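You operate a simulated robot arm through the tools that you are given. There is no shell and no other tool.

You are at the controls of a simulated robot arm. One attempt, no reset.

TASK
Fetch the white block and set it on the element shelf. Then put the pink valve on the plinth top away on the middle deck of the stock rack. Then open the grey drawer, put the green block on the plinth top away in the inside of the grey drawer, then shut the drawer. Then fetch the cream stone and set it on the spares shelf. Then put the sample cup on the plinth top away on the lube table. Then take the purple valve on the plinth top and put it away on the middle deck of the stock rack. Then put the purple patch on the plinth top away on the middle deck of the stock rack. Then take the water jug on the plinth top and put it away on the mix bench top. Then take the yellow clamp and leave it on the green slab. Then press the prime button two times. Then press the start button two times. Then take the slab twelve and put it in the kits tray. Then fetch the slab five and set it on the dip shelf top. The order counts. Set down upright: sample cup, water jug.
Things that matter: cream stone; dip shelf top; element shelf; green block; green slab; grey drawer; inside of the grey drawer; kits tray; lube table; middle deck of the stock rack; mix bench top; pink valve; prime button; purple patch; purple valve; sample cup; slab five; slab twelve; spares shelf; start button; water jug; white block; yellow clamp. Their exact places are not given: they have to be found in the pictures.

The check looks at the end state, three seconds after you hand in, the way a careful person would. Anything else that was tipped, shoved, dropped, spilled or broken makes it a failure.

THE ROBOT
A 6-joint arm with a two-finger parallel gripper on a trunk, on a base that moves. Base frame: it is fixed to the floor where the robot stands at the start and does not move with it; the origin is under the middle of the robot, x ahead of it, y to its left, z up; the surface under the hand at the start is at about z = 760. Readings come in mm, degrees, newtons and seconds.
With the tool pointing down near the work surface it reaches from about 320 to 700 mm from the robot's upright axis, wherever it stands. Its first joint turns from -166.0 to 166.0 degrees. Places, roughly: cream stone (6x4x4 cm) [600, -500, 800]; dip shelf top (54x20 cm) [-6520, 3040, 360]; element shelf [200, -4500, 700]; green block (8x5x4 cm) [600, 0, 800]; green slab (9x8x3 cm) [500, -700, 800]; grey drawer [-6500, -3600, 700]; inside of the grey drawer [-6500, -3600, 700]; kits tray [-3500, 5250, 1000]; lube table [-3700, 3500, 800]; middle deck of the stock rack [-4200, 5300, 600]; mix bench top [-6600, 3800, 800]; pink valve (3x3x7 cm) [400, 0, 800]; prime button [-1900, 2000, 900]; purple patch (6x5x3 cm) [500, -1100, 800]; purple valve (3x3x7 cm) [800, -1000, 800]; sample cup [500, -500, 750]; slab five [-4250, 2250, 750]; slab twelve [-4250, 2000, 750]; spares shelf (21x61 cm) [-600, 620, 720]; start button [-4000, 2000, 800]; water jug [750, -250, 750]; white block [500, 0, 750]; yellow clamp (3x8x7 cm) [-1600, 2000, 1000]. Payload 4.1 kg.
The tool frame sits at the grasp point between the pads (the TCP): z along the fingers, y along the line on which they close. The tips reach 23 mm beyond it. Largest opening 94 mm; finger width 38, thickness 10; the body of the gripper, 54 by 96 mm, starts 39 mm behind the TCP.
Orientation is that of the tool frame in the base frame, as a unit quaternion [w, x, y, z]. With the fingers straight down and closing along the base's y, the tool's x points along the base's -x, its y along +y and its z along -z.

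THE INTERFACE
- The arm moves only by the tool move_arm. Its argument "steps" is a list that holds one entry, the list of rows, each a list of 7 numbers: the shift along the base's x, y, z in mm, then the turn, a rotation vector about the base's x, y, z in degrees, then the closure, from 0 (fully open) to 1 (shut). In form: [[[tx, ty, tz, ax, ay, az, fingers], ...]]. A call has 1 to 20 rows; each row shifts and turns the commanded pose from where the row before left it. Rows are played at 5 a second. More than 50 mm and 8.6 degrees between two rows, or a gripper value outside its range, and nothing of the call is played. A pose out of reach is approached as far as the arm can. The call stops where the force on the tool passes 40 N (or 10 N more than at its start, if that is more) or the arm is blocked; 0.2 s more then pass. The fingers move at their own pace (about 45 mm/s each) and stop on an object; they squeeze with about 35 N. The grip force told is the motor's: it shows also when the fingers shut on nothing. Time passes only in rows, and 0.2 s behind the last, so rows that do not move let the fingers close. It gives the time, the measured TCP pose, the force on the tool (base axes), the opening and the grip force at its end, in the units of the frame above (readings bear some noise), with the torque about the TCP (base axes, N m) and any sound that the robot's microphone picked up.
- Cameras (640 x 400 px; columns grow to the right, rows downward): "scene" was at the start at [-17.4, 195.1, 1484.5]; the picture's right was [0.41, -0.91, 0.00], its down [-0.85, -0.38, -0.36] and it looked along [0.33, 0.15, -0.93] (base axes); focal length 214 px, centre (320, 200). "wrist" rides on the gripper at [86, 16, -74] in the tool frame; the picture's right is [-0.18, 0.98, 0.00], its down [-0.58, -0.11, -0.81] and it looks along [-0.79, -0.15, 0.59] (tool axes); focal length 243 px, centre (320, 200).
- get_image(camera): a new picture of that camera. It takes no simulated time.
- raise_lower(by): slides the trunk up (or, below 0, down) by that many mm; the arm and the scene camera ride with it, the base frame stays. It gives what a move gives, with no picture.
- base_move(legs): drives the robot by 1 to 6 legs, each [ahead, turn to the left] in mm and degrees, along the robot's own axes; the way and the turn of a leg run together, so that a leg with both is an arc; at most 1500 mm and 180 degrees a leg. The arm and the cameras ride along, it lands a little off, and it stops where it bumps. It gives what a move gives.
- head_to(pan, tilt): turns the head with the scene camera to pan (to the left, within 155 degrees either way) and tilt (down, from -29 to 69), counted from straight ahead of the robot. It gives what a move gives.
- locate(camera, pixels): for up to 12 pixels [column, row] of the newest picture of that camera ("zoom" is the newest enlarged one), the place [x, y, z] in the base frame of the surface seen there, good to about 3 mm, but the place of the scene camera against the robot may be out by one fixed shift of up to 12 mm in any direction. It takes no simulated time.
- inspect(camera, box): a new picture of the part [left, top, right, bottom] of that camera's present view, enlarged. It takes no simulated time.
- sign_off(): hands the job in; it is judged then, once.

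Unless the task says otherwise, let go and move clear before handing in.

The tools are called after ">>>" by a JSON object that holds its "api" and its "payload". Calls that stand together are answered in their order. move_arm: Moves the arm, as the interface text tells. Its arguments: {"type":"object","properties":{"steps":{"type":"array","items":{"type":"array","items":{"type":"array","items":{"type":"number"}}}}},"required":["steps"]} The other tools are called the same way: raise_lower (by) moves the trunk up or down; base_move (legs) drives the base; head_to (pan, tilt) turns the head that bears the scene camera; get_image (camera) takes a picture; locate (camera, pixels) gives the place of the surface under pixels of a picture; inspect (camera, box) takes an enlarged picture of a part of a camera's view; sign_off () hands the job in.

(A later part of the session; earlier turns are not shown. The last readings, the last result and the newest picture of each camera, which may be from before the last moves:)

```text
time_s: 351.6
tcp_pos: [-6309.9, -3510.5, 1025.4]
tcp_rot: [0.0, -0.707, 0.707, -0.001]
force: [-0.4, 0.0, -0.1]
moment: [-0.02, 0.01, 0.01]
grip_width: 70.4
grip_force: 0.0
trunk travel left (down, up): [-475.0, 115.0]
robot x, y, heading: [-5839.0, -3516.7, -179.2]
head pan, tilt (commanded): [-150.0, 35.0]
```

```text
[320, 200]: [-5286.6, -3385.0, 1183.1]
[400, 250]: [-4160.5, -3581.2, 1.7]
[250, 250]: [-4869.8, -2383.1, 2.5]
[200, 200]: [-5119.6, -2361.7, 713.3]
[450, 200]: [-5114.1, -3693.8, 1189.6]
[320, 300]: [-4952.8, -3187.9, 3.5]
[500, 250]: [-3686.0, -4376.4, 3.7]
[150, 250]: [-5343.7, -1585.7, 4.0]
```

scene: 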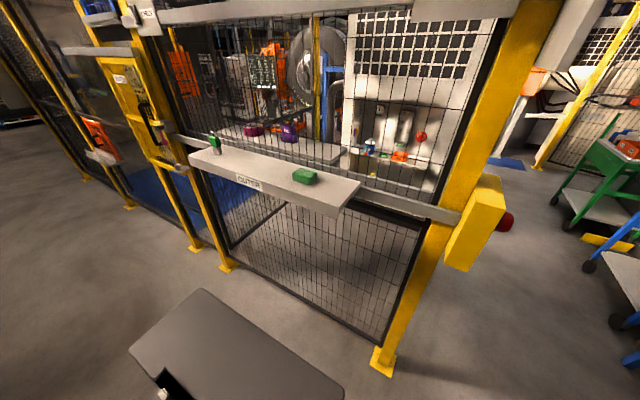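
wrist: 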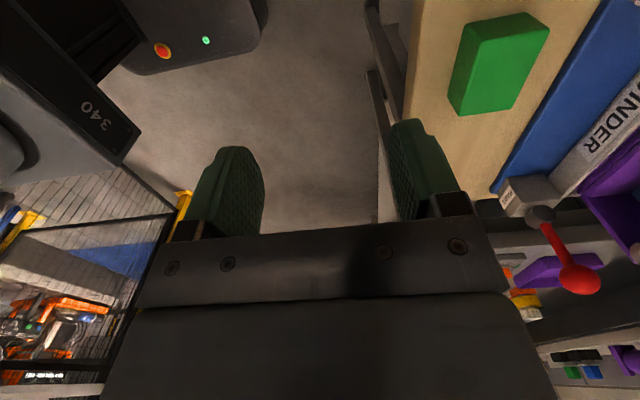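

The OUTER counter edge is at x≈-5287, well behind. I'll back up 150 mm so that the arm itself can pull the drawer.

>>> {"api": "base_move", "payload": {"legs": [[-150, 0]]}}

>>> {"api": "head_to", "payload": {"pan": 0, "tilt": 45}}

>>> {"api": "move_arm", "payload": {"steps": [[[0, -8, -20, 0, 8.2, 0, 0.4], [0, -8, -20, 0, 8.2, 0, 0.4], [0, -8, -20, 0, 8.2, 0, 0.4], [0, -8, -20, 0, 8.2, 0, 0.4], [0, -8, -20, 0, 8.2, 0, 0.4], [0, -8, -20, 0, 8.2, 0, 0.4], [0, -8, -20, 0, 8.2, 0, 0.4], [0, -8, -20, 0, 8.2, 0, 0.4], [0, -8, -20, 0, 8.2, 0, 0.4], [0, -8, -20, 0, 8.2, 0, 0.4], [0, -8, -20, 0, 8, 0, 0.4], [0, 0, 0, 0, 0, 0, 0.4]]]}}

>>> {"api": "get_image", "payload": {"camera": "scene"}}

>>> {"api": "get_image", "payload": {"camera": "wrist"}}

```text
time_s: 352.9
tcp_pos: [-6160.3, -3508.5, 1024.8]
tcp_rot: [-0.001, -0.706, 0.708, 0.0]
force: [-0.3, 0.0, -0.3]
moment: [0.02, -0.01, -0.01]
grip_width: 70.8
grip_force: 0.1
trunk travel left (down, up): [-475.0, 115.0]
robot x, y, heading: [-5691.6, -3514.1, -179.4]
head pan, tilt (commanded): [-150.0, 35.0]
```

```text
time_s: 355.3
tcp_pos: [-6161.8, -3509.0, 1024.4]
tcp_rot: [0.0, -0.707, 0.708, 0.0]
force: [-0.1, -0.5, -0.5]
moment: [-0.01, 0.01, 0.02]
grip_width: 70.6
grip_force: 0.0
trunk travel left (down, up): [-475.0, 115.0]
robot x, y, heading: [-5690.0, -3514.0, -179.3]
head pan, tilt (commanded): [0.0, 45.0]
```

```text
time_s: 357.9
tcp_pos: [-6161.1, -3601.7, 818.3]
tcp_rot: [0.492, 0.536, -0.509, -0.459]
force: [0.4, -0.8, 0.2]
moment: [-0.02, 0.01, 0.0]
grip_width: 56.3
grip_force: 0.0
out of reach, approached as far as the arm can: row 4, 5
trunk travel left (down, up): [-475.0, 115.0]
robot x, y, heading: [-5696.1, -3521.1, -179.0]
head pan, tilt (commanded): [0.0, 45.0]
```

```text
taken
```

scene: 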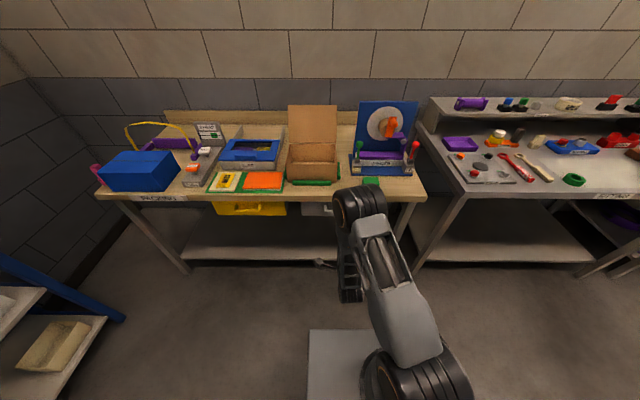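

```text
taken
```

wrist: 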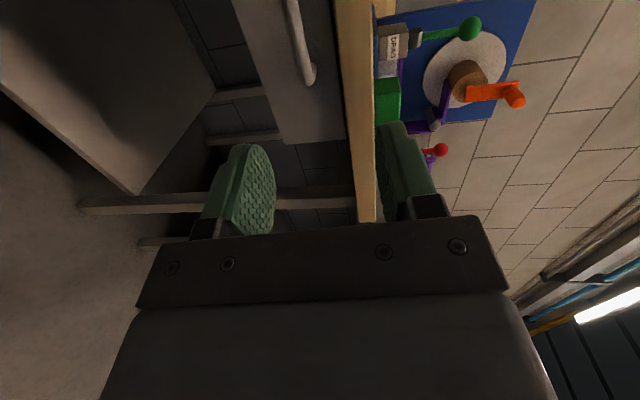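

The hand is now nearly horizontal (about 5° short about y, 3° in z). I'll locate the handle from the wrist camera, where it shows at (300,40).

>>> {"api": "locate", "payload": {"camera": "wrist", "pixels": [[300, 40], [293, 10], [308, 70], [303, 55], [280, 60], [245, 30], [340, 60], [355, 80], [318, 78]]}}

>>> {"api": "inspect", "payload": {"camera": "wrist", "box": [230, 0, 390, 110]}}

```text
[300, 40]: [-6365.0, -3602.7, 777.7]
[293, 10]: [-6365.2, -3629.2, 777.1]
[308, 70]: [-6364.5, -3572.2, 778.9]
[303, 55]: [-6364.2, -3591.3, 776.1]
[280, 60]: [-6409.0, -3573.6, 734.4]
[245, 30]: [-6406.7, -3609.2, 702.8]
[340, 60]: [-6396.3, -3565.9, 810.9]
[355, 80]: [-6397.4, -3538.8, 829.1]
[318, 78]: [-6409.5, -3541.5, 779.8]
```

```text
3.64 times, centred on (310, 55) of wrist
```

zoom: 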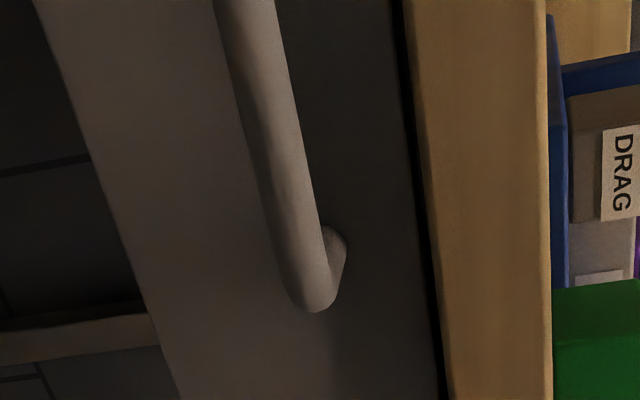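

The bar is at x≈-6371, z≈777 by the wrist camera, and the bench underside is near 808. I'll straighten the tool, narrow the fingers to ~33 mm and approach to x≈-6310.

>>> {"api": "move_arm", "payload": {"steps": [[[-20, -2, -20, 0, 5.4, 0, 0.65], [-30, -2, -21, 0, 0, -3.4, 0.65], [-40, 0, 0, 0, 0, 0, 0.65], [-40, 0, 0, 0, 0, 0, 0.65], [-20, 0, 0, 0, 0, 0, 0.65], [0, 0, 0, 0, 0, 0, 0.65]]]}}

>>> {"api": "get_image", "payload": {"camera": "wrist"}}

>>> {"api": "locate", "payload": {"camera": "wrist", "pixels": [[300, 40], [310, 100]]}}

```text
time_s: 359.3
tcp_pos: [-6310.2, -3604.9, 777.7]
tcp_rot: [0.501, 0.5, -0.501, -0.498]
force: [-0.5, 0.7, 0.8]
moment: [-0.04, 0.01, 0.01]
grip_width: 33.2
grip_force: 0.1
trunk travel left (down, up): [-475.0, 115.0]
robot x, y, heading: [-5690.7, -3516.5, -179.4]
head pan, tilt (commanded): [0.0, 45.0]
```

```text
taken
```

wrist: 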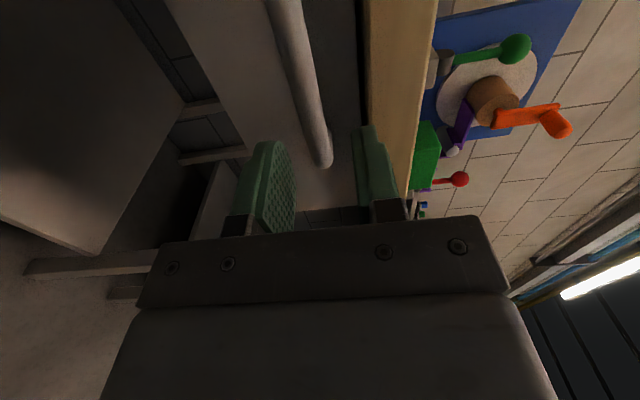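

```text
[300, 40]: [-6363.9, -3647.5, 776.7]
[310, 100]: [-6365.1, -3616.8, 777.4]
```

The bar is between the fingers' planes at z≈777. Advancing 58 mm and closing on it.

>>> {"api": "move_arm", "payload": {"steps": [[[-20, 0, 0, 0, 0, 0, 0.65], [-20, 0, 0, 0, 0, 0, 0.65], [-18, 0, 0, 0, 0, 0, 0.65], [0, 0, 0, 0, 0, 0, 0.65], [0, 0, 0, 0, 0, 0, 1], [0, 0, 0, 0, 0, 0, 1], [0, 0, 0, 0, 0, 0, 1], [0, 0, 0, 0, 0, 0, 1]]]}}

>>> {"api": "get_image", "payload": {"camera": "wrist"}}

```text
time_s: 361.1
tcp_pos: [-6370.1, -3604.7, 770.8]
tcp_rot: [0.496, 0.505, -0.504, -0.496]
force: [0.3, 0.0, -37.7]
moment: [0.13, 0.0, -0.03]
grip_width: 15.7
grip_force: 45.0
trunk travel left (down, up): [-475.0, 115.0]
robot x, y, heading: [-5692.4, -3514.9, -179.2]
head pan, tilt (commanded): [0.0, 45.0]
```

```text
taken
```

wrist: 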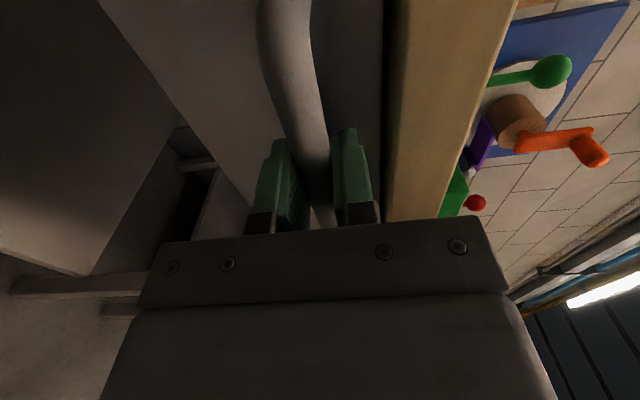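

Gripped the bar, but the arm is being pulled down (z 771, -38 N), so I'll relieve that by lowering ~6 mm.

>>> {"api": "move_arm", "payload": {"steps": [[[0, 0, -3, 0, 0, 0, 1], [0, 0, -3, 0, 0, 0, 1], [0, 0, 0, 0, 0, 0, 1]]]}}

```text
time_s: 361.9
tcp_pos: [-6370.1, -3604.4, 771.7]
tcp_rot: [-0.5, -0.5, 0.501, 0.499]
force: [2.6, 6.8, -15.4]
moment: [0.6, -0.11, 1.14]
grip_width: 15.8
grip_force: 45.5
trunk travel left (down, up): [-475.0, 115.0]
robot x, y, heading: [-5691.2, -3516.0, -179.6]
head pan, tilt (commanded): [0.0, 45.0]
```

Now I'll pull slowly in +x, first 60 mm.

>>> {"api": "move_arm", "payload": {"steps": [[[5, 0, -2, 0, 0, 0, 1], [10, 0, 0, 0, 0, 0, 1], [15, 0, 0, 0, 0, 0, 1], [15, 0, 0, 0, 0, 0, 1], [15, 0, 0, 0, 0, 0, 1]]]}}

```text
time_s: 363.1
tcp_pos: [-6311.2, -3603.6, 772.7]
tcp_rot: [0.502, 0.498, -0.501, -0.5]
force: [0.5, 17.7, 19.8]
moment: [0.96, -0.05, 0.7]
grip_width: 15.7
grip_force: 44.7
trunk travel left (down, up): [-475.0, 115.0]
robot x, y, heading: [-5691.3, -3521.6, -179.3]
head pan, tilt (commanded): [0.0, 45.0]
```

The drawer slides (TCP at x=-6311). I'll continue pulling with small corrections in y and z.

>>> {"api": "move_arm", "payload": {"steps": [[[10, 1.5, 1, 0, 0, 0, 1], [15, 0, 0, 0, 0, 0, 1], [15, 0, 0, 0, 0, 0, 1], [15, 0, 0, 0, 0, 0, 1], [15, 0, 0, 0, 0, 0, 1]]]}}

```text
time_s: 364.3
tcp_pos: [-6237.0, -3603.5, 771.4]
tcp_rot: [0.504, 0.498, -0.499, -0.499]
force: [0.2, 1.8, 29.3]
moment: [0.62, -0.05, -0.74]
grip_width: 15.8
grip_force: 44.7
trunk travel left (down, up): [-475.0, 115.0]
robot x, y, heading: [-5691.9, -3516.0, -179.1]
head pan, tilt (commanded): [0.0, 45.0]
```

Opened ~133 mm. I'll raise 2 mm to relieve and pull another 70 mm.

>>> {"api": "move_arm", "payload": {"steps": [[[8, 0, 2, 0, 0, 0, 1], [15, 0, 0, 0, 0, 0, 1], [15, 0, 0, 0, 0, 0, 1], [15, 0, 0, 0, 0, 0, 1], [15, 0, 0, 0, 0, 0, 1]]]}}

>>> {"api": "get_image", "payload": {"camera": "scene"}}

```text
time_s: 365.5
tcp_pos: [-6169.2, -3604.2, 771.8]
tcp_rot: [-0.5, -0.5, 0.5, 0.499]
force: [0.8, -1.7, 14.9]
moment: [0.47, 0.02, 1.06]
grip_width: 15.7
grip_force: 45.0
trunk travel left (down, up): [-475.0, 115.0]
robot x, y, heading: [-5693.7, -3517.6, -179.3]
head pan, tilt (commanded): [0.0, 45.0]
```

```text
taken
```

scene: 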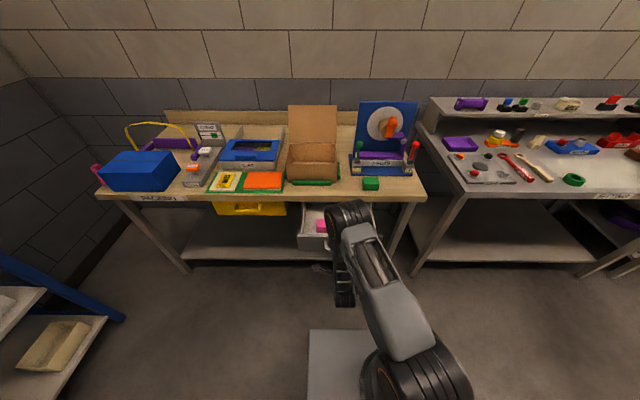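

The drawer is open ~200 mm and something pink is inside at (320,225). I'll zoom into it.

>>> {"api": "inspect", "payload": {"camera": "scene", "box": [280, 190, 380, 260]}}

>>> {"api": "locate", "payload": {"camera": "zoom", "pixels": [[120, 290], [300, 270], [140, 110], [200, 140], [250, 240], [200, 180], [200, 110], [260, 200], [270, 165], [120, 240], [160, 200], [230, 80]]}}

```text
5.71 times, centred on (330, 225) of scene
```

zoom: 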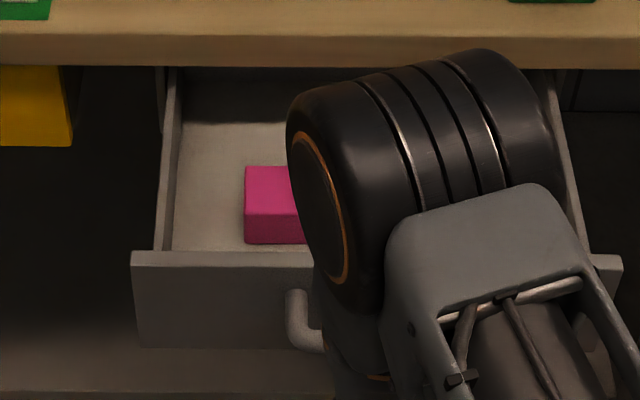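

```text
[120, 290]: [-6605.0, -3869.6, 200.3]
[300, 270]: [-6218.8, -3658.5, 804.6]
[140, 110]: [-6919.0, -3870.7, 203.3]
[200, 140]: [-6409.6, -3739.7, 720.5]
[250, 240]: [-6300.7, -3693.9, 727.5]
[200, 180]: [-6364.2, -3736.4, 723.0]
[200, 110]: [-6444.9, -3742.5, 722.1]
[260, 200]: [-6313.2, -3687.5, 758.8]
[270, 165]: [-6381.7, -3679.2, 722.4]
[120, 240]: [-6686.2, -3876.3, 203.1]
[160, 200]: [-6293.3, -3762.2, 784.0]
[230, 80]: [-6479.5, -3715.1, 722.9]
```

The drawer floor is at z≈721 and a pink block sits on the left. I'll pull 30 mm more for room, then release the handle.

>>> {"api": "move_arm", "payload": {"steps": [[[10, 0, 1, 0, 0, 0, 1], [10, 0, 0, 0, 0, 0, 1], [10, 0, 0, 0, 0, 0, 1], [0, 0, 0, 0, 0, 0, 1]]]}}

```text
time_s: 366.5
tcp_pos: [-6140.2, -3603.5, 771.4]
tcp_rot: [0.499, 0.502, -0.501, -0.497]
force: [1.2, -13.0, -16.1]
moment: [0.12, -0.07, -0.87]
grip_width: 15.6
grip_force: 44.8
trunk travel left (down, up): [-475.0, 115.0]
robot x, y, heading: [-5693.5, -3517.9, -179.6]
head pan, tilt (commanded): [0.0, 45.0]
```

Open by 230 mm. Releasing the handle and backing the base 130 mm to clear it.

>>> {"api": "move_arm", "payload": {"steps": [[[0, 0, 0, 0, 0, 0, 0.6], [0, 0, 0, 0, 0, 0, 0.6], [0, 0, 0, 0, 0, 0, 0.6]]]}}

>>> {"api": "base_move", "payload": {"legs": [[-130, 0]]}}

>>> {"api": "get_image", "payload": {"camera": "scene"}}

>>> {"api": "get_image", "payload": {"camera": "wrist"}}

```text
time_s: 367.3
tcp_pos: [-6140.7, -3603.4, 774.8]
tcp_rot: [-0.499, -0.5, 0.501, 0.499]
force: [0.8, -0.4, 0.2]
moment: [0.0, -0.02, -0.03]
grip_width: 37.6
grip_force: 0.1
trunk travel left (down, up): [-475.0, 115.0]
robot x, y, heading: [-5691.9, -3516.6, -179.3]
head pan, tilt (commanded): [0.0, 45.0]
```

```text
time_s: 368.5
tcp_pos: [-6012.8, -3600.7, 773.5]
tcp_rot: [-0.5, -0.5, 0.502, 0.499]
force: [0.2, -0.1, 0.8]
moment: [-0.01, -0.01, -0.01]
grip_width: 37.5
grip_force: 0.1
trunk travel left (down, up): [-475.0, 115.0]
robot x, y, heading: [-5563.4, -3514.8, -179.4]
head pan, tilt (commanded): [0.0, 45.0]
```

```text
taken
```

scene: 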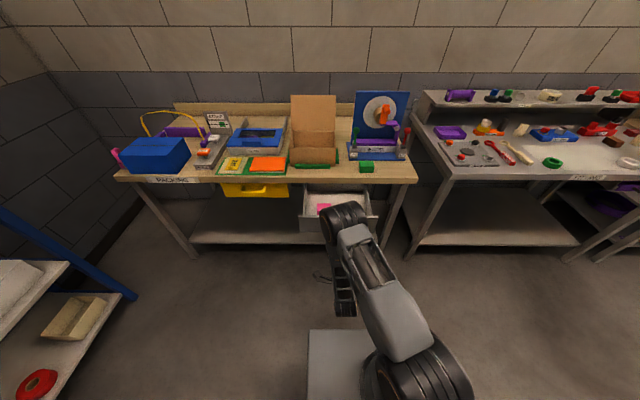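

```text
taken
```

wrist: 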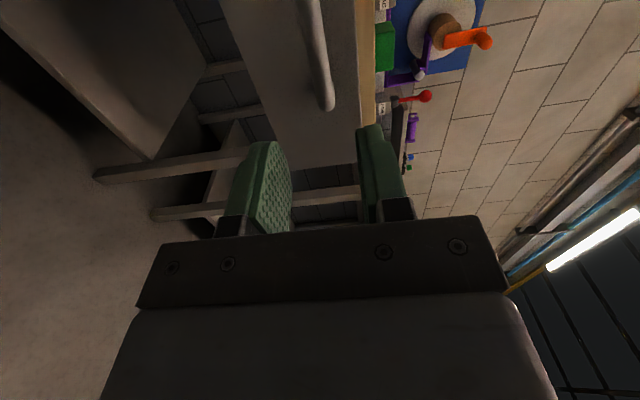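

The drawer stays open. I'll turn the hand back to vertical while rising, and then look at the drawer from above.

>>> {"api": "move_arm", "payload": {"steps": [[[0, 8, 20, 0, -8.2, 0, 0.25], [0, 8, 20, 0, -8.2, 0, 0.25], [0, 8, 20, 0, -8.2, 0, 0.25], [-5, 8, 22, 0, -8.2, 0, 0.25], [-5, 8, 22, 0, -8.2, 0, 0.25], [-5, 8, 22, 0, -8.2, 0, 0.25], [-5, 8, 22, 0, -8.2, 0, 0.25], [0, 8, 22, 0, -8.2, 0, 0.25], [0, 8, 22, 0, -8.2, 0, 0.25], [0, 8, 22, 0, -8.2, 0, 0.25], [0, 8, 22, 0, -8, 0, 0.25], [0, 0, 0, 0, 0, 0, 0.25]]]}}

>>> {"api": "get_image", "payload": {"camera": "scene"}}

```text
time_s: 371.1
tcp_pos: [-6032.0, -3513.5, 968.7]
tcp_rot: [-0.036, -0.693, 0.707, 0.135]
force: [-1.0, -0.9, -0.5]
moment: [0.01, 0.0, 0.0]
grip_width: 70.4
grip_force: 0.1
out of reach, approached as far as the arm can: row 7, 8, 9, 11
trunk travel left (down, up): [-475.0, 115.0]
robot x, y, heading: [-5563.9, -3515.2, -179.5]
head pan, tilt (commanded): [0.0, 45.0]
```

```text
taken
```

scene: 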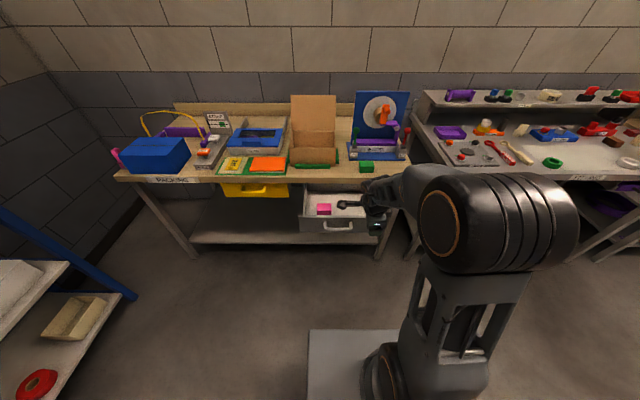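

The hand is about 16° from vertical; I'll correct that with three small turns while rising.

>>> {"api": "move_arm", "payload": {"steps": [[[-15, 0, 20, -2.7, -4.6, 0.4, 0.25], [-15, 0, 20, -2.7, -4.6, 0.4, 0.25], [-10, 0, 20, -2.7, -4.7, 0.3, 0.25], [0, 0, 0, 0, 0, 0, 0.25]]]}}

>>> {"api": "inspect", "payload": {"camera": "scene", "box": [280, 150, 420, 245]}}

```text
time_s: 372.1
tcp_pos: [-6044.3, -3532.4, 966.6]
tcp_rot: [0.044, -0.702, 0.704, 0.098]
force: [0.0, -0.2, -0.4]
moment: [0.02, 0.0, 0.01]
grip_width: 70.4
grip_force: 0.1
out of reach, approached as far as the arm can: row 1, 2, 3
trunk travel left (down, up): [-475.0, 115.0]
robot x, y, heading: [-5562.6, -3515.3, -179.4]
head pan, tilt (commanded): [0.0, 45.0]
```

```text
4.21 times, centred on (350, 198) of scene
```

zoom: 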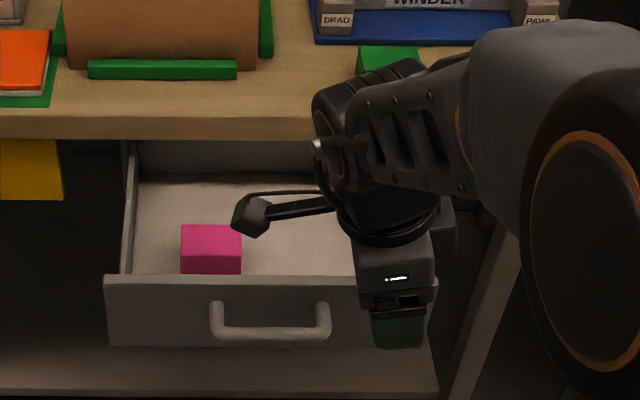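

The IK reports reach limits with the hand turned this way; the tilt is ~12°. I'll turn the hand back toward its neutral yaw (+90° about z) where it had full freedom.

>>> {"api": "move_arm", "payload": {"steps": [[[0, 0, 5, 0, 0, 8.2, 0.25], [0, 0, 5, 0, 0, 8.2, 0.25], [0, 0, 5, 0, 0, 8.2, 0.25], [0, 0, 5, 0, 0, 8.2, 0.25], [0, 0, 5, 0, 0, 8.2, 0.25], [0, 0, 5, 0, 0, 8.2, 0.25], [0, 0, 0, 0, 0, 0, 0.25]]]}}

>>> {"api": "get_image", "payload": {"camera": "scene"}}

```text
time_s: 373.7
tcp_pos: [-6023.3, -3554.3, 950.8]
tcp_rot: [-0.017, 0.929, -0.348, -0.125]
force: [0.1, -0.4, 0.1]
moment: [0.0, -0.05, -0.01]
grip_width: 70.7
grip_force: 0.0
out of reach, approached as far as the arm can: row 2, 3, 4, 5, 6
trunk travel left (down, up): [-475.0, 115.0]
robot x, y, heading: [-5560.3, -3514.9, -179.3]
head pan, tilt (commanded): [0.0, 45.0]
```

```text
taken
```

scene: 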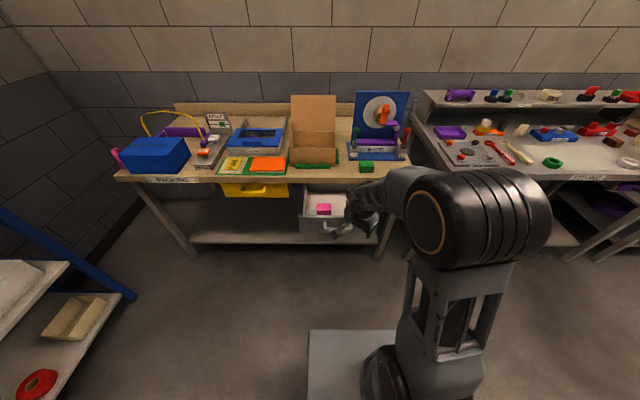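

The wrist seems stuck in a different joint branch. I'll zoom on the arm to understand its posture.

>>> {"api": "inspect", "payload": {"camera": "scene", "box": [290, 150, 560, 320]}}

>>> {"api": "get_image", "payload": {"camera": "wrist"}}

```text
2.35 times, centred on (425, 235) of scene
```

zoom: 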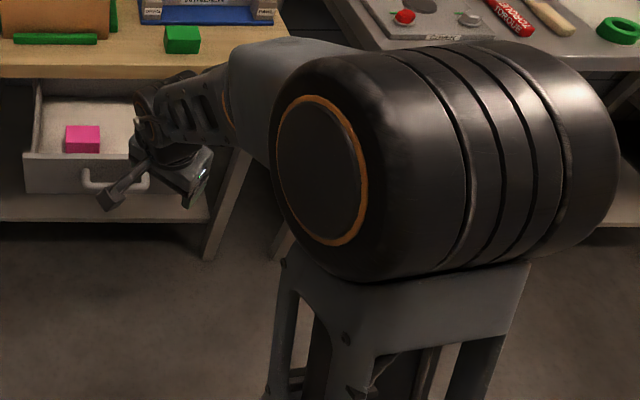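

```text
taken
```

wrist: 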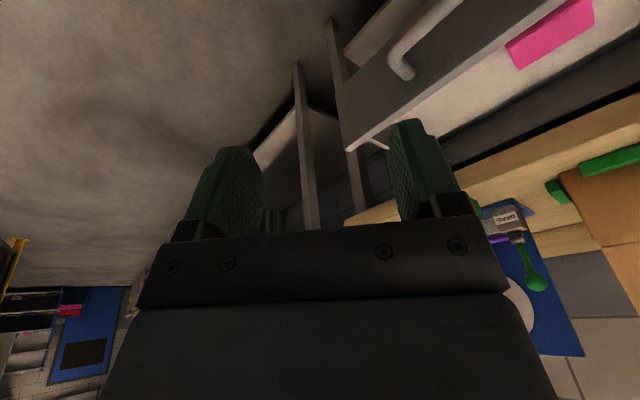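

The hand can't reach full vertical because the forearm-roll joint sits at its limit after crossing the wrist singularity. I'll turn the robot left to face -y, where there is open floor, and un-flip the wrist there.

>>> {"api": "base_move", "payload": {"legs": [[0, 90]]}}

>>> {"api": "move_arm", "payload": {"steps": [[[2.9, -20, 8.4, -7.1, -0.6, 1.0, 0.25], [2.9, -20, 8.4, -7.1, -0.6, 1.0, 0.25], [2.9, -20, 8.4, -7.1, -0.6, 1.0, 0.25], [0, 0, 0, 0, 0, 0, 0.25]]]}}

```text
time_s: 377.9
tcp_pos: [-5534.2, -3978.6, 950.6]
tcp_rot: [0.075, 0.908, 0.399, -0.101]
force: [0.9, 0.1, -0.3]
moment: [0.01, -0.01, 0.01]
grip_width: 70.7
grip_force: 0.0
trunk travel left (down, up): [-475.0, 115.0]
robot x, y, heading: [-5562.3, -3517.7, -90.6]
head pan, tilt (commanded): [0.0, 45.0]
```

```text
time_s: 378.9
tcp_pos: [-5524.8, -4035.9, 976.7]
tcp_rot: [0.251, 0.87, 0.395, -0.158]
force: [-1.2, 0.5, -0.5]
moment: [0.0, 0.0, -0.01]
grip_width: 70.4
grip_force: 0.1
trunk travel left (down, up): [-475.0, 115.0]
robot x, y, heading: [-5560.3, -3517.0, -90.7]
head pan, tilt (commanded): [0.0, 45.0]
```

The tool now points 25° off the forearm without limits. Next I'll roll it around the forearm axis to the right, first half (10 rows).

>>> {"api": "move_arm", "payload": {"steps": [[[-10.4, -1.3, 2.1, 0, 7.07, 4.25, 0.25], [-9.9, -2.0, 3.4, 0, 7.07, 4.25, 0.25], [-9.2, -2.7, 4.6, 0, 7.07, 4.25, 0.25], [-8.4, -3.4, 5.6, 0, 7.07, 4.25, 0.25], [-7.3, -4.0, 6.6, 0, 7.07, 4.25, 0.25], [-6.1, -4.5, 7.4, 0, 7.07, 4.25, 0.25], [-4.8, -4.9, 8.1, 0, 7.07, 4.25, 0.25], [-3.4, -5.2, 8.6, 0, 7.07, 4.25, 0.25], [-1.9, -5.4, 9.0, 0, 7.07, 4.25, 0.25], [-0.4, -5.5, 9.1, 0, 7.07, 4.25, 0.25], [0, 0, 0, 0, 0, 0, 0.25]]]}}

>>> {"api": "get_image", "payload": {"camera": "scene"}}

```text
time_s: 381.3
tcp_pos: [-5587.3, -4075.6, 1039.6]
tcp_rot: [0.017, 0.43, 0.734, -0.525]
force: [-0.1, 0.1, -0.2]
moment: [0.0, 0.01, -0.01]
grip_width: 70.4
grip_force: 0.1
trunk travel left (down, up): [-475.0, 115.0]
robot x, y, heading: [-5564.5, -3516.5, -90.7]
head pan, tilt (commanded): [0.0, 45.0]
```

```text
taken
```

scene: 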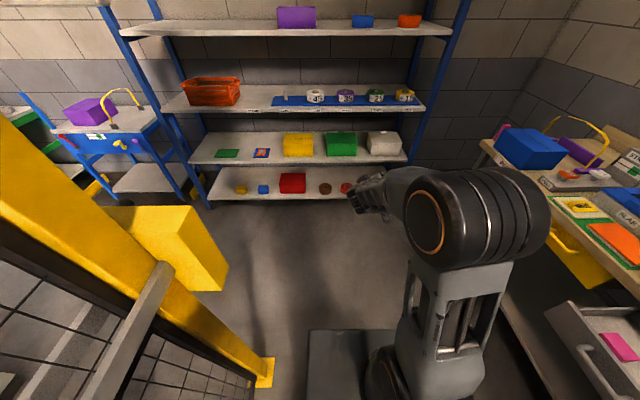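

That went without limits. Second half of the roll.

>>> {"api": "move_arm", "payload": {"steps": [[[1.1, -5.4, 9.1, 0, 7.07, 4.25, 0.25], [2.6, -5.3, 8.8, 0, 7.07, 4.25, 0.25], [4.1, -5.1, 8.4, 0, 7.07, 4.25, 0.25], [5.4, -4.7, 7.8, 0, 7.07, 4.25, 0.25], [6.7, -4.3, 7.1, 0, 7.07, 4.25, 0.25], [7.8, -3.7, 6.2, 0, 7.07, 4.25, 0.25], [8.8, -3.1, 5.2, 0, 7.07, 4.25, 0.25], [9.6, -2.4, 4.0, 0, 7.07, 4.25, 0.25], [10.1, -1.7, 2.8, 0, 7.07, 4.25, 0.25], [10.5, -0.9, 1.5, 0, 7.07, 4.25, 0.25], [0, 0, 0, 0, 0, 0, 0.25]]]}}

```text
time_s: 383.7
tcp_pos: [-5519.7, -4112.0, 1100.7]
tcp_rot: [-0.224, -0.223, 0.709, -0.631]
force: [0.4, -0.9, 0.7]
moment: [-0.02, -0.01, 0.02]
grip_width: 70.8
grip_force: 0.1
trunk travel left (down, up): [-475.0, 115.0]
robot x, y, heading: [-5565.0, -3516.3, -90.7]
head pan, tilt (commanded): [0.0, 45.0]
```

The tool now points forward with the roll joint near zero. I'll pitch it down in-plane to vertical.

>>> {"api": "move_arm", "payload": {"steps": [[[0, 4.5, -25.2, 8.4, 0, 0, 0.25], [0, 8.2, -24.3, 8.4, 0, 0, 0.25], [0, 11.6, -22.8, 8.4, 0, 0, 0.25], [0, 14.9, -20.9, 8.4, 0, 0, 0.25], [0, 17.7, -18.5, 8.4, 0, 0, 0.25], [0, 20.2, -15.7, 8.4, 0, 0, 0.25], [0, 22.3, -12.6, 8.4, 0, 0, 0.25], [0, 23.9, -9.2, 8.4, 0, 0, 0.25], [0, 25, -5.6, 8.4, 0, 0, 0.25], [0, 25.6, -1.9, 8.4, 0, 0, 0.25], [0, 0, 0, 0, 0, 0, 0.25]]]}}

>>> {"api": "get_image", "payload": {"camera": "scene"}}

```text
time_s: 386.1
tcp_pos: [-5552.3, -3917.9, 872.8]
tcp_rot: [-0.007, -0.316, 0.948, -0.029]
force: [0.4, -0.1, -0.5]
moment: [0.0, -0.03, -0.01]
grip_width: 70.3
grip_force: 0.0
out of reach, approached as far as the arm can: row 5, 6, 7
trunk travel left (down, up): [-475.0, 115.0]
robot x, y, heading: [-5560.7, -3515.1, -90.7]
head pan, tilt (commanded): [0.0, 45.0]
```

```text
taken
```

scene: 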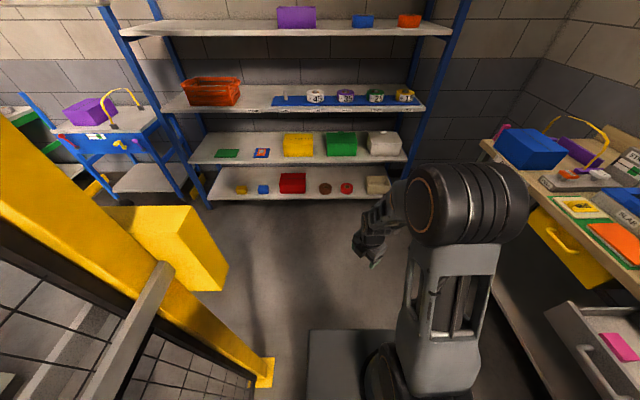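

Now nearly vertical (3.4° off). I'll level it, rise, and rotate yaw by -37° to test that no limit appears.

>>> {"api": "move_arm", "payload": {"steps": [[[0, -20, 30, 3.4, 0.3, 0, 0.25], [0, -20, 40, 0, 0, -7.4, 0.25], [0, -10, 40, 0, 0, -7.4, 0.25], [0, 0, 30, 0, 0, -7.4, 0.25], [0, 0, 0, 0, 0, -7.4, 0.25], [0, 0, 0, 0, 0, -7.4, 0.25], [0, 0, 0, 0, 0, 0, 0.25]]]}}

```text
time_s: 387.7
tcp_pos: [-5552.0, -3965.7, 1011.8]
tcp_rot: [0.001, 0.004, 1.0, 0.0]
force: [-0.6, 0.3, 0.3]
moment: [0.01, 0.02, -0.02]
grip_width: 70.5
grip_force: 0.2
trunk travel left (down, up): [-475.0, 115.0]
robot x, y, heading: [-5561.6, -3514.9, -90.7]
head pan, tilt (commanded): [0.0, 45.0]
```

The hand is vertical and free again. I'll turn back to face the bench and move forward to about x=-5815.

>>> {"api": "base_move", "payload": {"legs": [[0, -89], [255, 0]]}}

>>> {"api": "get_image", "payload": {"camera": "scene"}}

>>> {"api": "get_image", "payload": {"camera": "wrist"}}

```text
time_s: 393.3
tcp_pos: [-6270.2, -3553.0, 1013.8]
tcp_rot: [0.001, 0.694, 0.72, 0.0]
force: [1.0, 0.3, 0.9]
moment: [0.02, -0.02, -0.02]
grip_width: 70.5
grip_force: 0.0
trunk travel left (down, up): [-475.0, 115.0]
robot x, y, heading: [-5818.4, -3521.0, -178.0]
head pan, tilt (commanded): [0.0, 45.0]
```

```text
taken
```

scene: 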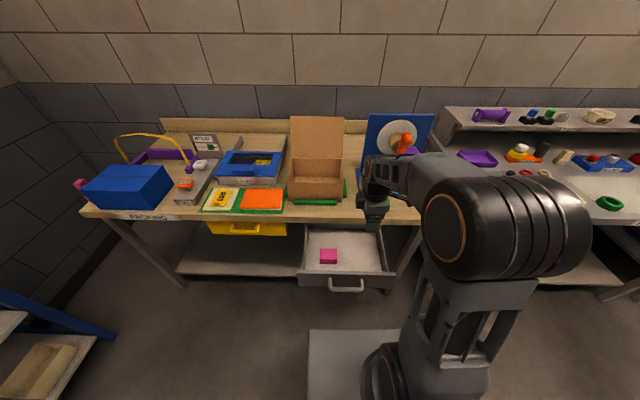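

```text
taken
```

wrist: 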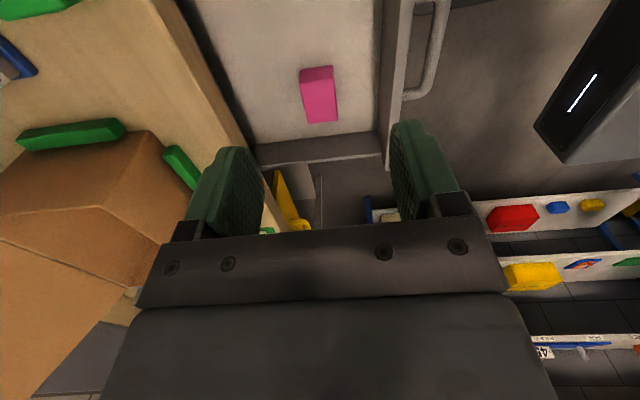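

The drawer is open with free floor around the pink block. Now back over the green block at (-6460,-3461).

>>> {"api": "move_arm", "payload": {"steps": [[[-38.1, 18.4, -3, 0, 0, -2.1, 0.25], [-38.1, 18.4, -3, 0, 0, 0, 0.25], [-38.1, 18.4, -3, 0, 0, 0, 0.25], [-38.1, 18.4, -3, 0, 0, 0, 0.25], [-38.1, 18.4, -3, 0, 0, 0, 0.25], [0, 0, -30, 0, 0, 0, 0.25], [0, 0, 0, 0, 0, 0, 0.25]]]}}

>>> {"api": "get_image", "payload": {"camera": "wrist"}}

```text
time_s: 394.9
tcp_pos: [-6461.3, -3463.6, 967.5]
tcp_rot: [0.0, 0.706, 0.708, 0.0]
force: [-0.9, 0.1, 0.1]
moment: [0.0, -0.02, 0.0]
grip_width: 70.6
grip_force: 0.1
trunk travel left (down, up): [-475.0, 115.0]
robot x, y, heading: [-5821.1, -3522.6, -178.2]
head pan, tilt (commanded): [0.0, 45.0]
```

```text
taken
```

wrist: 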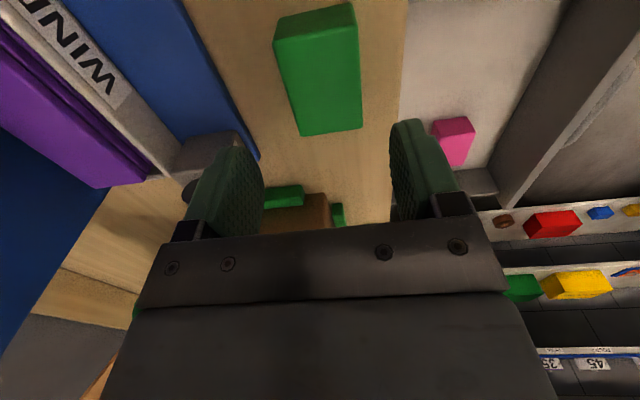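

The block is centred between the fingers. Descending and gripping.

>>> {"api": "move_arm", "payload": {"steps": [[[0, 2, -40, 0, 0, 0, 0.25], [0, 0, -40, 0, 0, 0, 0.25], [0, 0, -6, 0, 0, 0, 0.25], [0, 0, 0, 0, 0, 0, 1], [0, 0, 0, 0, 0, 0, 1], [0, 0, 0, 0, 0, 0, 1], [0, 0, 0, 0, 0, 0, 1]]]}}

>>> {"api": "inspect", "payload": {"camera": "scene", "box": [270, 190, 430, 300]}}

>>> {"api": "locate", "payload": {"camera": "zoom", "pixels": [[140, 160], [200, 190], [250, 190], [240, 230], [330, 200], [380, 220], [440, 260], [300, 300], [160, 280], [450, 300], [330, 270], [400, 170]]}}

```text
time_s: 396.5
tcp_pos: [-6460.8, -3458.8, 880.4]
tcp_rot: [0.001, 0.706, 0.708, -0.001]
force: [0.6, 0.1, 0.1]
moment: [0.02, 0.01, -0.01]
grip_width: 49.8
grip_force: 34.8
trunk travel left (down, up): [-475.0, 115.0]
robot x, y, heading: [-5819.3, -3521.2, -178.1]
head pan, tilt (commanded): [0.0, 45.0]
```

```text
3.64 times, centred on (350, 245) of scene
```

zoom: 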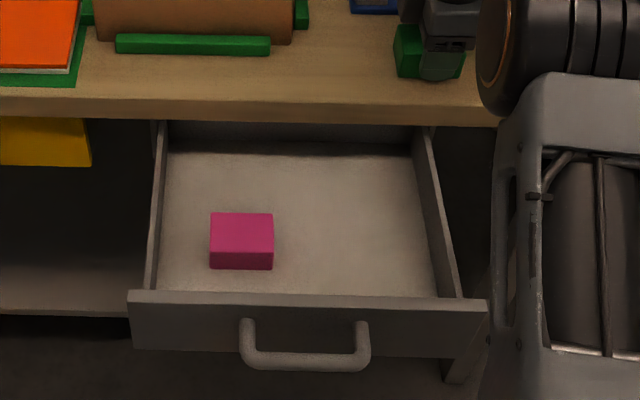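

```text
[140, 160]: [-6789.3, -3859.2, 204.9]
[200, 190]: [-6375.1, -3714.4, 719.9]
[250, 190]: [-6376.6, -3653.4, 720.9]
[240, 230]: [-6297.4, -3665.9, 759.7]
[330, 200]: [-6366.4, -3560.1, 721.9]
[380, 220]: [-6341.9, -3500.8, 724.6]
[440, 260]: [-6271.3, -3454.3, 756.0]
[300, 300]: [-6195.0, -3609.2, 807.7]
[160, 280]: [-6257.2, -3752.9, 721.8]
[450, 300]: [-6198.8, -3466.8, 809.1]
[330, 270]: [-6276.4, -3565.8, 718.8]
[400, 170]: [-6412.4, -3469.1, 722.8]
```

The green block is gripped. I'll check the drawer's side wall heights and the pink block's right edge before carrying it over.

>>> {"api": "locate", "payload": {"camera": "zoom", "pixels": [[428, 150], [440, 200], [455, 270], [420, 150], [432, 250], [272, 240], [274, 215], [156, 200], [470, 310], [345, 300]]}}

```text
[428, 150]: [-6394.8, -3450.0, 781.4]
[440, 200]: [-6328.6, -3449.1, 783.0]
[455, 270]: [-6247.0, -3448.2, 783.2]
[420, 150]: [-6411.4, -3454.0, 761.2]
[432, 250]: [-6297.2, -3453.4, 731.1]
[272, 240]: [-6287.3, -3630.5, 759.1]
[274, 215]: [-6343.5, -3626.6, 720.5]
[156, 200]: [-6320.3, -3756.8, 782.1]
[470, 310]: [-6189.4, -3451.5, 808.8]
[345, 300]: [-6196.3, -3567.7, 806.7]
```

Walls top out at z≈782, so the gripper clears them. I'll lift the block, move over the drawer at (-6295,-3545), and pause above it.

>>> {"api": "move_arm", "payload": {"steps": [[[0, 0, 35, 0, 0, 0, 1], [0, 0, 40, 0, 0, 0, 1], [33.2, -17.2, 5, 0, 0, 0, 1], [33.2, -17.2, 0, 0, 0, 0, 1], [33.2, -17.2, 0, 0, 0, 0, 1], [33.2, -17.2, 0, 0, 0, 0, 1], [33.2, -17.2, 0, 0, 0, 0, 1], [0, 0, -40, 0, 0, 0, 1], [0, 0, -40, 0, 0, 0, 1], [0, 0, 0, 0, 0, 0, 1]]]}}

>>> {"api": "get_image", "payload": {"camera": "wrist"}}

>>> {"api": "get_image", "payload": {"camera": "scene"}}

```text
time_s: 398.7
tcp_pos: [-6295.8, -3547.3, 883.8]
tcp_rot: [0.0, 0.706, 0.708, -0.001]
force: [0.1, 0.0, -2.4]
moment: [0.03, -0.03, -0.03]
grip_width: 49.7
grip_force: 35.0
trunk travel left (down, up): [-475.0, 115.0]
robot x, y, heading: [-5823.8, -3520.9, -178.1]
head pan, tilt (commanded): [0.0, 45.0]
```

```text
taken
```

wrist: 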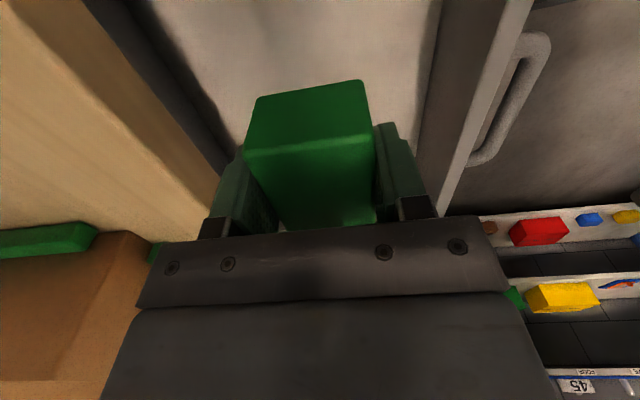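

```text
taken
```

scene: 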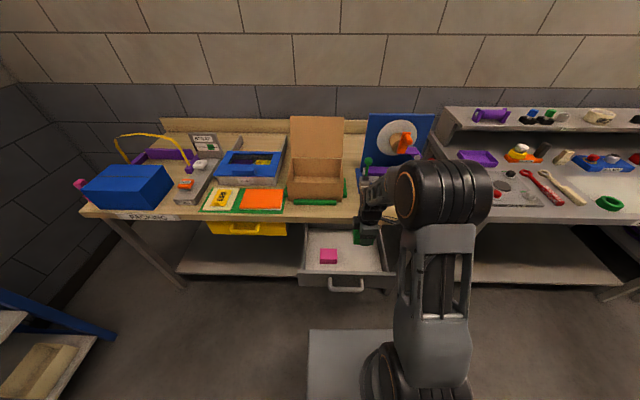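

The block is over the drawer's right half. I'll check distances via the wrist camera, then lower.

>>> {"api": "locate", "payload": {"camera": "wrist", "pixels": [[250, 40], [400, 60], [440, 20], [490, 60], [160, 60], [205, 80], [390, 20], [430, 190]]}}

>>> {"api": "move_arm", "payload": {"steps": [[[0, 0, -40, 0, 0, 0, 1], [0, 0, -40, 0, 0, 0, 1], [0, 0, -40, 0, 0, 0, 1], [0, 0, 0, 0, 0, 0, 1]]]}}

>>> {"api": "get_image", "payload": {"camera": "wrist"}}

```text
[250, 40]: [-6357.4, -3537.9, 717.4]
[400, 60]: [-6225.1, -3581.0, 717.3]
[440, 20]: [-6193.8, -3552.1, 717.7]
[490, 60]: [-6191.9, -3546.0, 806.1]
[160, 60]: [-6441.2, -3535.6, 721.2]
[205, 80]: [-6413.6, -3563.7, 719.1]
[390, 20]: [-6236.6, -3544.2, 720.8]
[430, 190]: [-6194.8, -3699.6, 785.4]
```

```text
time_s: 399.7
tcp_pos: [-6294.1, -3544.6, 761.3]
tcp_rot: [0.001, 0.707, 0.707, 0.0]
force: [-0.4, 0.0, -2.4]
moment: [0.01, -0.02, 0.01]
grip_width: 49.5
grip_force: 35.0
trunk travel left (down, up): [-475.0, 115.0]
robot x, y, heading: [-5815.4, -3522.5, -178.3]
head pan, tilt (commanded): [0.0, 45.0]
```

```text
taken
```

wrist: 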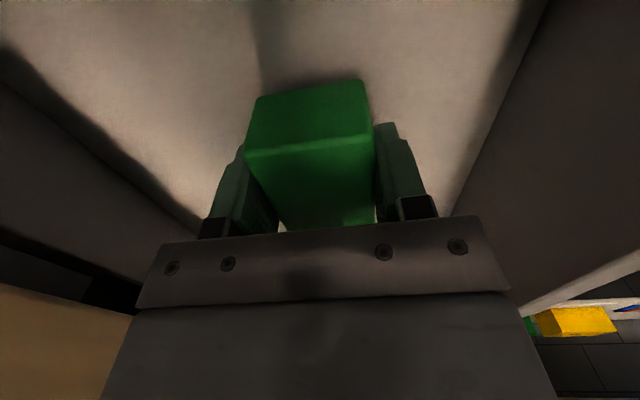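

Floor z≈718; about 14 mm to go. Lowering to contact.

>>> {"api": "move_arm", "payload": {"steps": [[[0, 0, -8, 0, 0, 0, 1], [0, 0, -4, 0, 0, 0, 1], [0, 0, -1.5, 0, 0, 0, 1], [0, 0, 0, 0, 0, 0, 1]]]}}

```text
time_s: 400.7
tcp_pos: [-6295.3, -3545.0, 749.8]
tcp_rot: [0.0, 0.707, 0.707, -0.001]
force: [0.6, -0.5, 9.2]
moment: [-0.08, -0.33, -0.06]
grip_width: 49.7
grip_force: 34.9
trunk travel left (down, up): [-475.0, 115.0]
robot x, y, heading: [-5818.1, -3527.8, -178.2]
head pan, tilt (commanded): [0.0, 45.0]
```

Contact. Releasing and lifting out of the drawer.

>>> {"api": "move_arm", "payload": {"steps": [[[0, 0, 0, 0, 0, 0, 0.25], [0, 0, 0, 0, 0, 0, 0.25], [0, 0, 0, 0, 0, 0, 0.25], [0, 0, 30, 0, 0, 0, 0.25], [0, 0, 40, 0, 0, 0, 0.25], [0, 0, 50, 0, 0, 0, 0.25], [0, 0, 50, 0, 0, 0, 0.25], [20, 0, 40, 0, 0, 0, 0.25], [0, 0, 0, 0, 0, 0, 0.25]]]}}

>>> {"api": "get_image", "payload": {"camera": "scene"}}

>>> {"api": "get_image", "payload": {"camera": "wrist"}}

```text
time_s: 402.7
tcp_pos: [-6274.0, -3543.2, 959.9]
tcp_rot: [0.001, 0.706, 0.708, -0.001]
force: [0.4, -0.4, 0.3]
moment: [-0.01, 0.02, 0.01]
grip_width: 70.8
grip_force: 0.1
trunk travel left (down, up): [-475.0, 115.0]
robot x, y, heading: [-5820.9, -3522.1, -178.3]
head pan, tilt (commanded): [0.0, 45.0]
```

```text
taken
```

scene: 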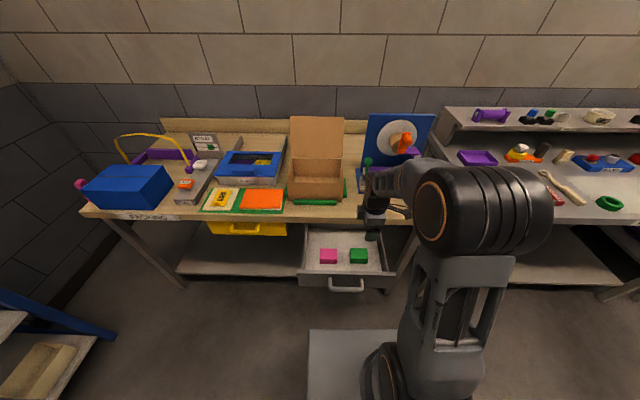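

```text
taken
```

wrist: 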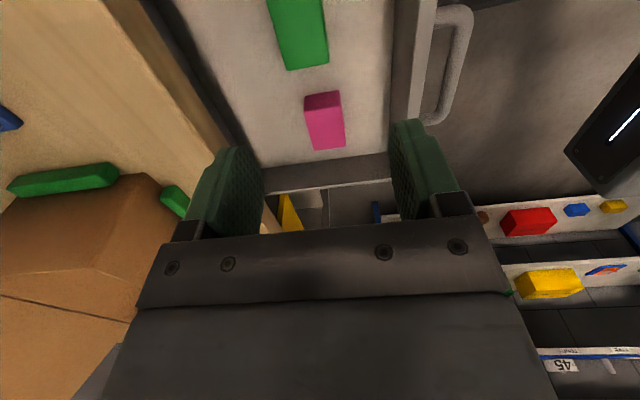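

The green block sits beside the pink one in the drawer. To shut it, I'll back up 120 mm, turn the hand to neutral yaw, close the fingers and line up in front of the handle.

>>> {"api": "base_move", "payload": {"legs": [[-125, 0]]}}

>>> {"api": "move_arm", "payload": {"steps": [[[6, -6, 3, 0, 0, -8.2, 0.5], [6, -6, 3, 0, 0, -8.2, 0.8], [6, -6, 3, 0, 0, -8.2, 1], [6, -6, 3, 0, 0, -8.2, 1], [6, -6, 3, 0, 0, -8.2, 1], [6, -6, 3, 0, 0, -8.2, 1], [6, -6, 3, 0, 0, -8.2, 1], [6, -6, 3, 0, 0, -8.2, 1], [6, -6, 0, 0, 0, -8.2, 1], [6, -6, 0, 0, 0, -8.2, 1], [4, -3, 0, 0, 0, -8, 1], [0, 0, 0, 0, 0, 0, 1]]]}}

>>> {"api": "get_image", "payload": {"camera": "wrist"}}

>>> {"api": "get_image", "payload": {"camera": "scene"}}

```text
time_s: 403.9
tcp_pos: [-6149.1, -3540.6, 959.4]
tcp_rot: [0.001, 0.706, 0.708, -0.001]
force: [0.8, 0.8, 0.2]
moment: [0.0, 0.0, 0.0]
grip_width: 70.6
grip_force: 0.0
trunk travel left (down, up): [-475.0, 115.0]
robot x, y, heading: [-5698.1, -3522.1, -178.1]
head pan, tilt (commanded): [0.0, 45.0]
```

```text
time_s: 406.5
tcp_pos: [-6086.9, -3604.6, 982.7]
tcp_rot: [0.0, 1.0, 0.0, -0.001]
force: [0.4, -0.7, 0.8]
moment: [-0.01, 0.01, 0.01]
grip_width: 0.0
grip_force: 34.9
trunk travel left (down, up): [-475.0, 115.0]
robot x, y, heading: [-5695.3, -3518.0, -178.2]
head pan, tilt (commanded): [0.0, 45.0]
```

```text
taken
```

wrist: 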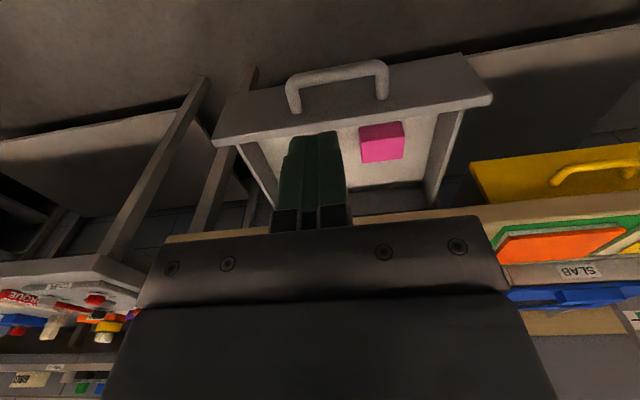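

```text
taken
```

scene: 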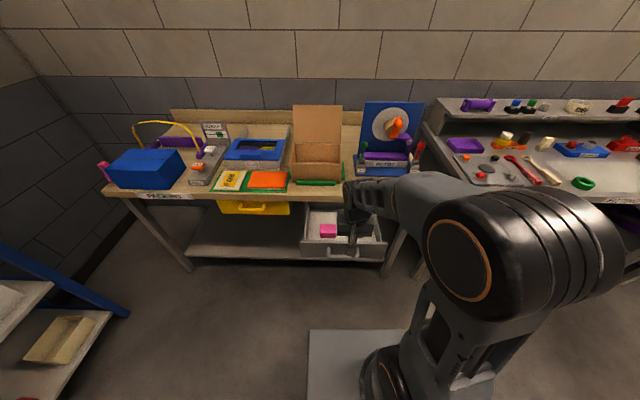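

The closed fingers are above and in front of the handle. I'll locate the bar at wrist (335,72).

>>> {"api": "locate", "payload": {"camera": "wrist", "pixels": [[335, 72], [295, 80], [380, 68], [290, 100], [385, 90], [335, 68]]}}

```text
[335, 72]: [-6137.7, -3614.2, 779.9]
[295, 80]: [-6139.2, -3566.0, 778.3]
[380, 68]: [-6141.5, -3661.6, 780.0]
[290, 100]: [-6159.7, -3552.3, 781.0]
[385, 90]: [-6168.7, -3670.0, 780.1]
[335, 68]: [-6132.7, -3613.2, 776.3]
```

The bar's centre is y≈-3611, z≈772, outer surface x≈-6133. Descending in front of it.

>>> {"api": "move_arm", "payload": {"steps": [[[0, -3, -43, 0, 0, 0, 1], [0, -3, -43, 0, 0, 0, 1], [0, 0, -43, 0, 0, 0, 1], [0, 0, -43, 0, 0, 0, 1], [0, 0, -41, 0, 0, 0, 1], [0, 0, 0, 0, 0, 0, 1]]]}}

>>> {"api": "get_image", "payload": {"camera": "wrist"}}

```text
time_s: 407.9
tcp_pos: [-6086.9, -3606.4, 771.5]
tcp_rot: [-0.001, 1.0, 0.002, -0.001]
force: [-0.4, -0.3, -0.1]
moment: [-0.02, 0.01, -0.02]
grip_width: 0.2
grip_force: 35.7
trunk travel left (down, up): [-475.0, 115.0]
robot x, y, heading: [-5694.4, -3521.0, -178.1]
head pan, tilt (commanded): [0.0, 45.0]
```

```text
taken
```

wrist: 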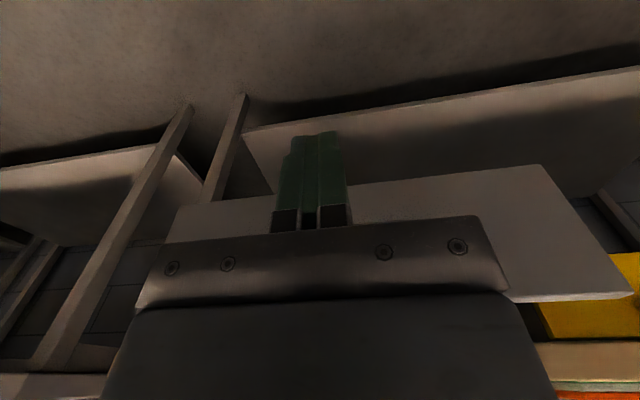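

In position. Pushing in -x at moderate speed.

>>> {"api": "move_arm", "payload": {"steps": [[[-15, -1, 0, 0, 0, 0, 1], [-15, -1, 0, 0, 0, 0, 1], [-15, -1, 0, 0, 0, 0, 1], [-18, 0, 0, 0, 0, 0, 1], [-18, 0, 0, 0, 0, 0, 1], [-18, 0, 0, 0, 0, 0, 1], [-18, 0, 0, 0, 0, 0, 1], [-18, 0, 0, 0, 0, 0, 1], [-18, 0, 0, 0, 0, 0, 1]]]}}

>>> {"api": "get_image", "payload": {"camera": "scene"}}

```text
time_s: 409.9
tcp_pos: [-6237.5, -3611.6, 771.9]
tcp_rot: [0.0, 1.0, 0.002, -0.001]
force: [0.1, 0.4, -0.3]
moment: [-0.01, 0.01, -0.01]
grip_width: 0.0
grip_force: 35.0
trunk travel left (down, up): [-475.0, 115.0]
robot x, y, heading: [-5695.6, -3521.3, -178.3]
head pan, tilt (commanded): [0.0, 45.0]
```

```text
taken
```

scene: 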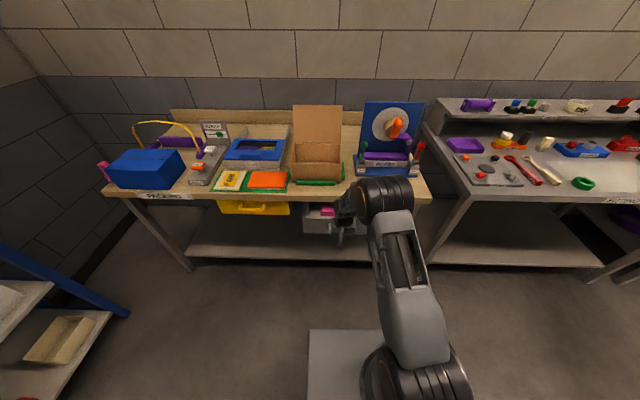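

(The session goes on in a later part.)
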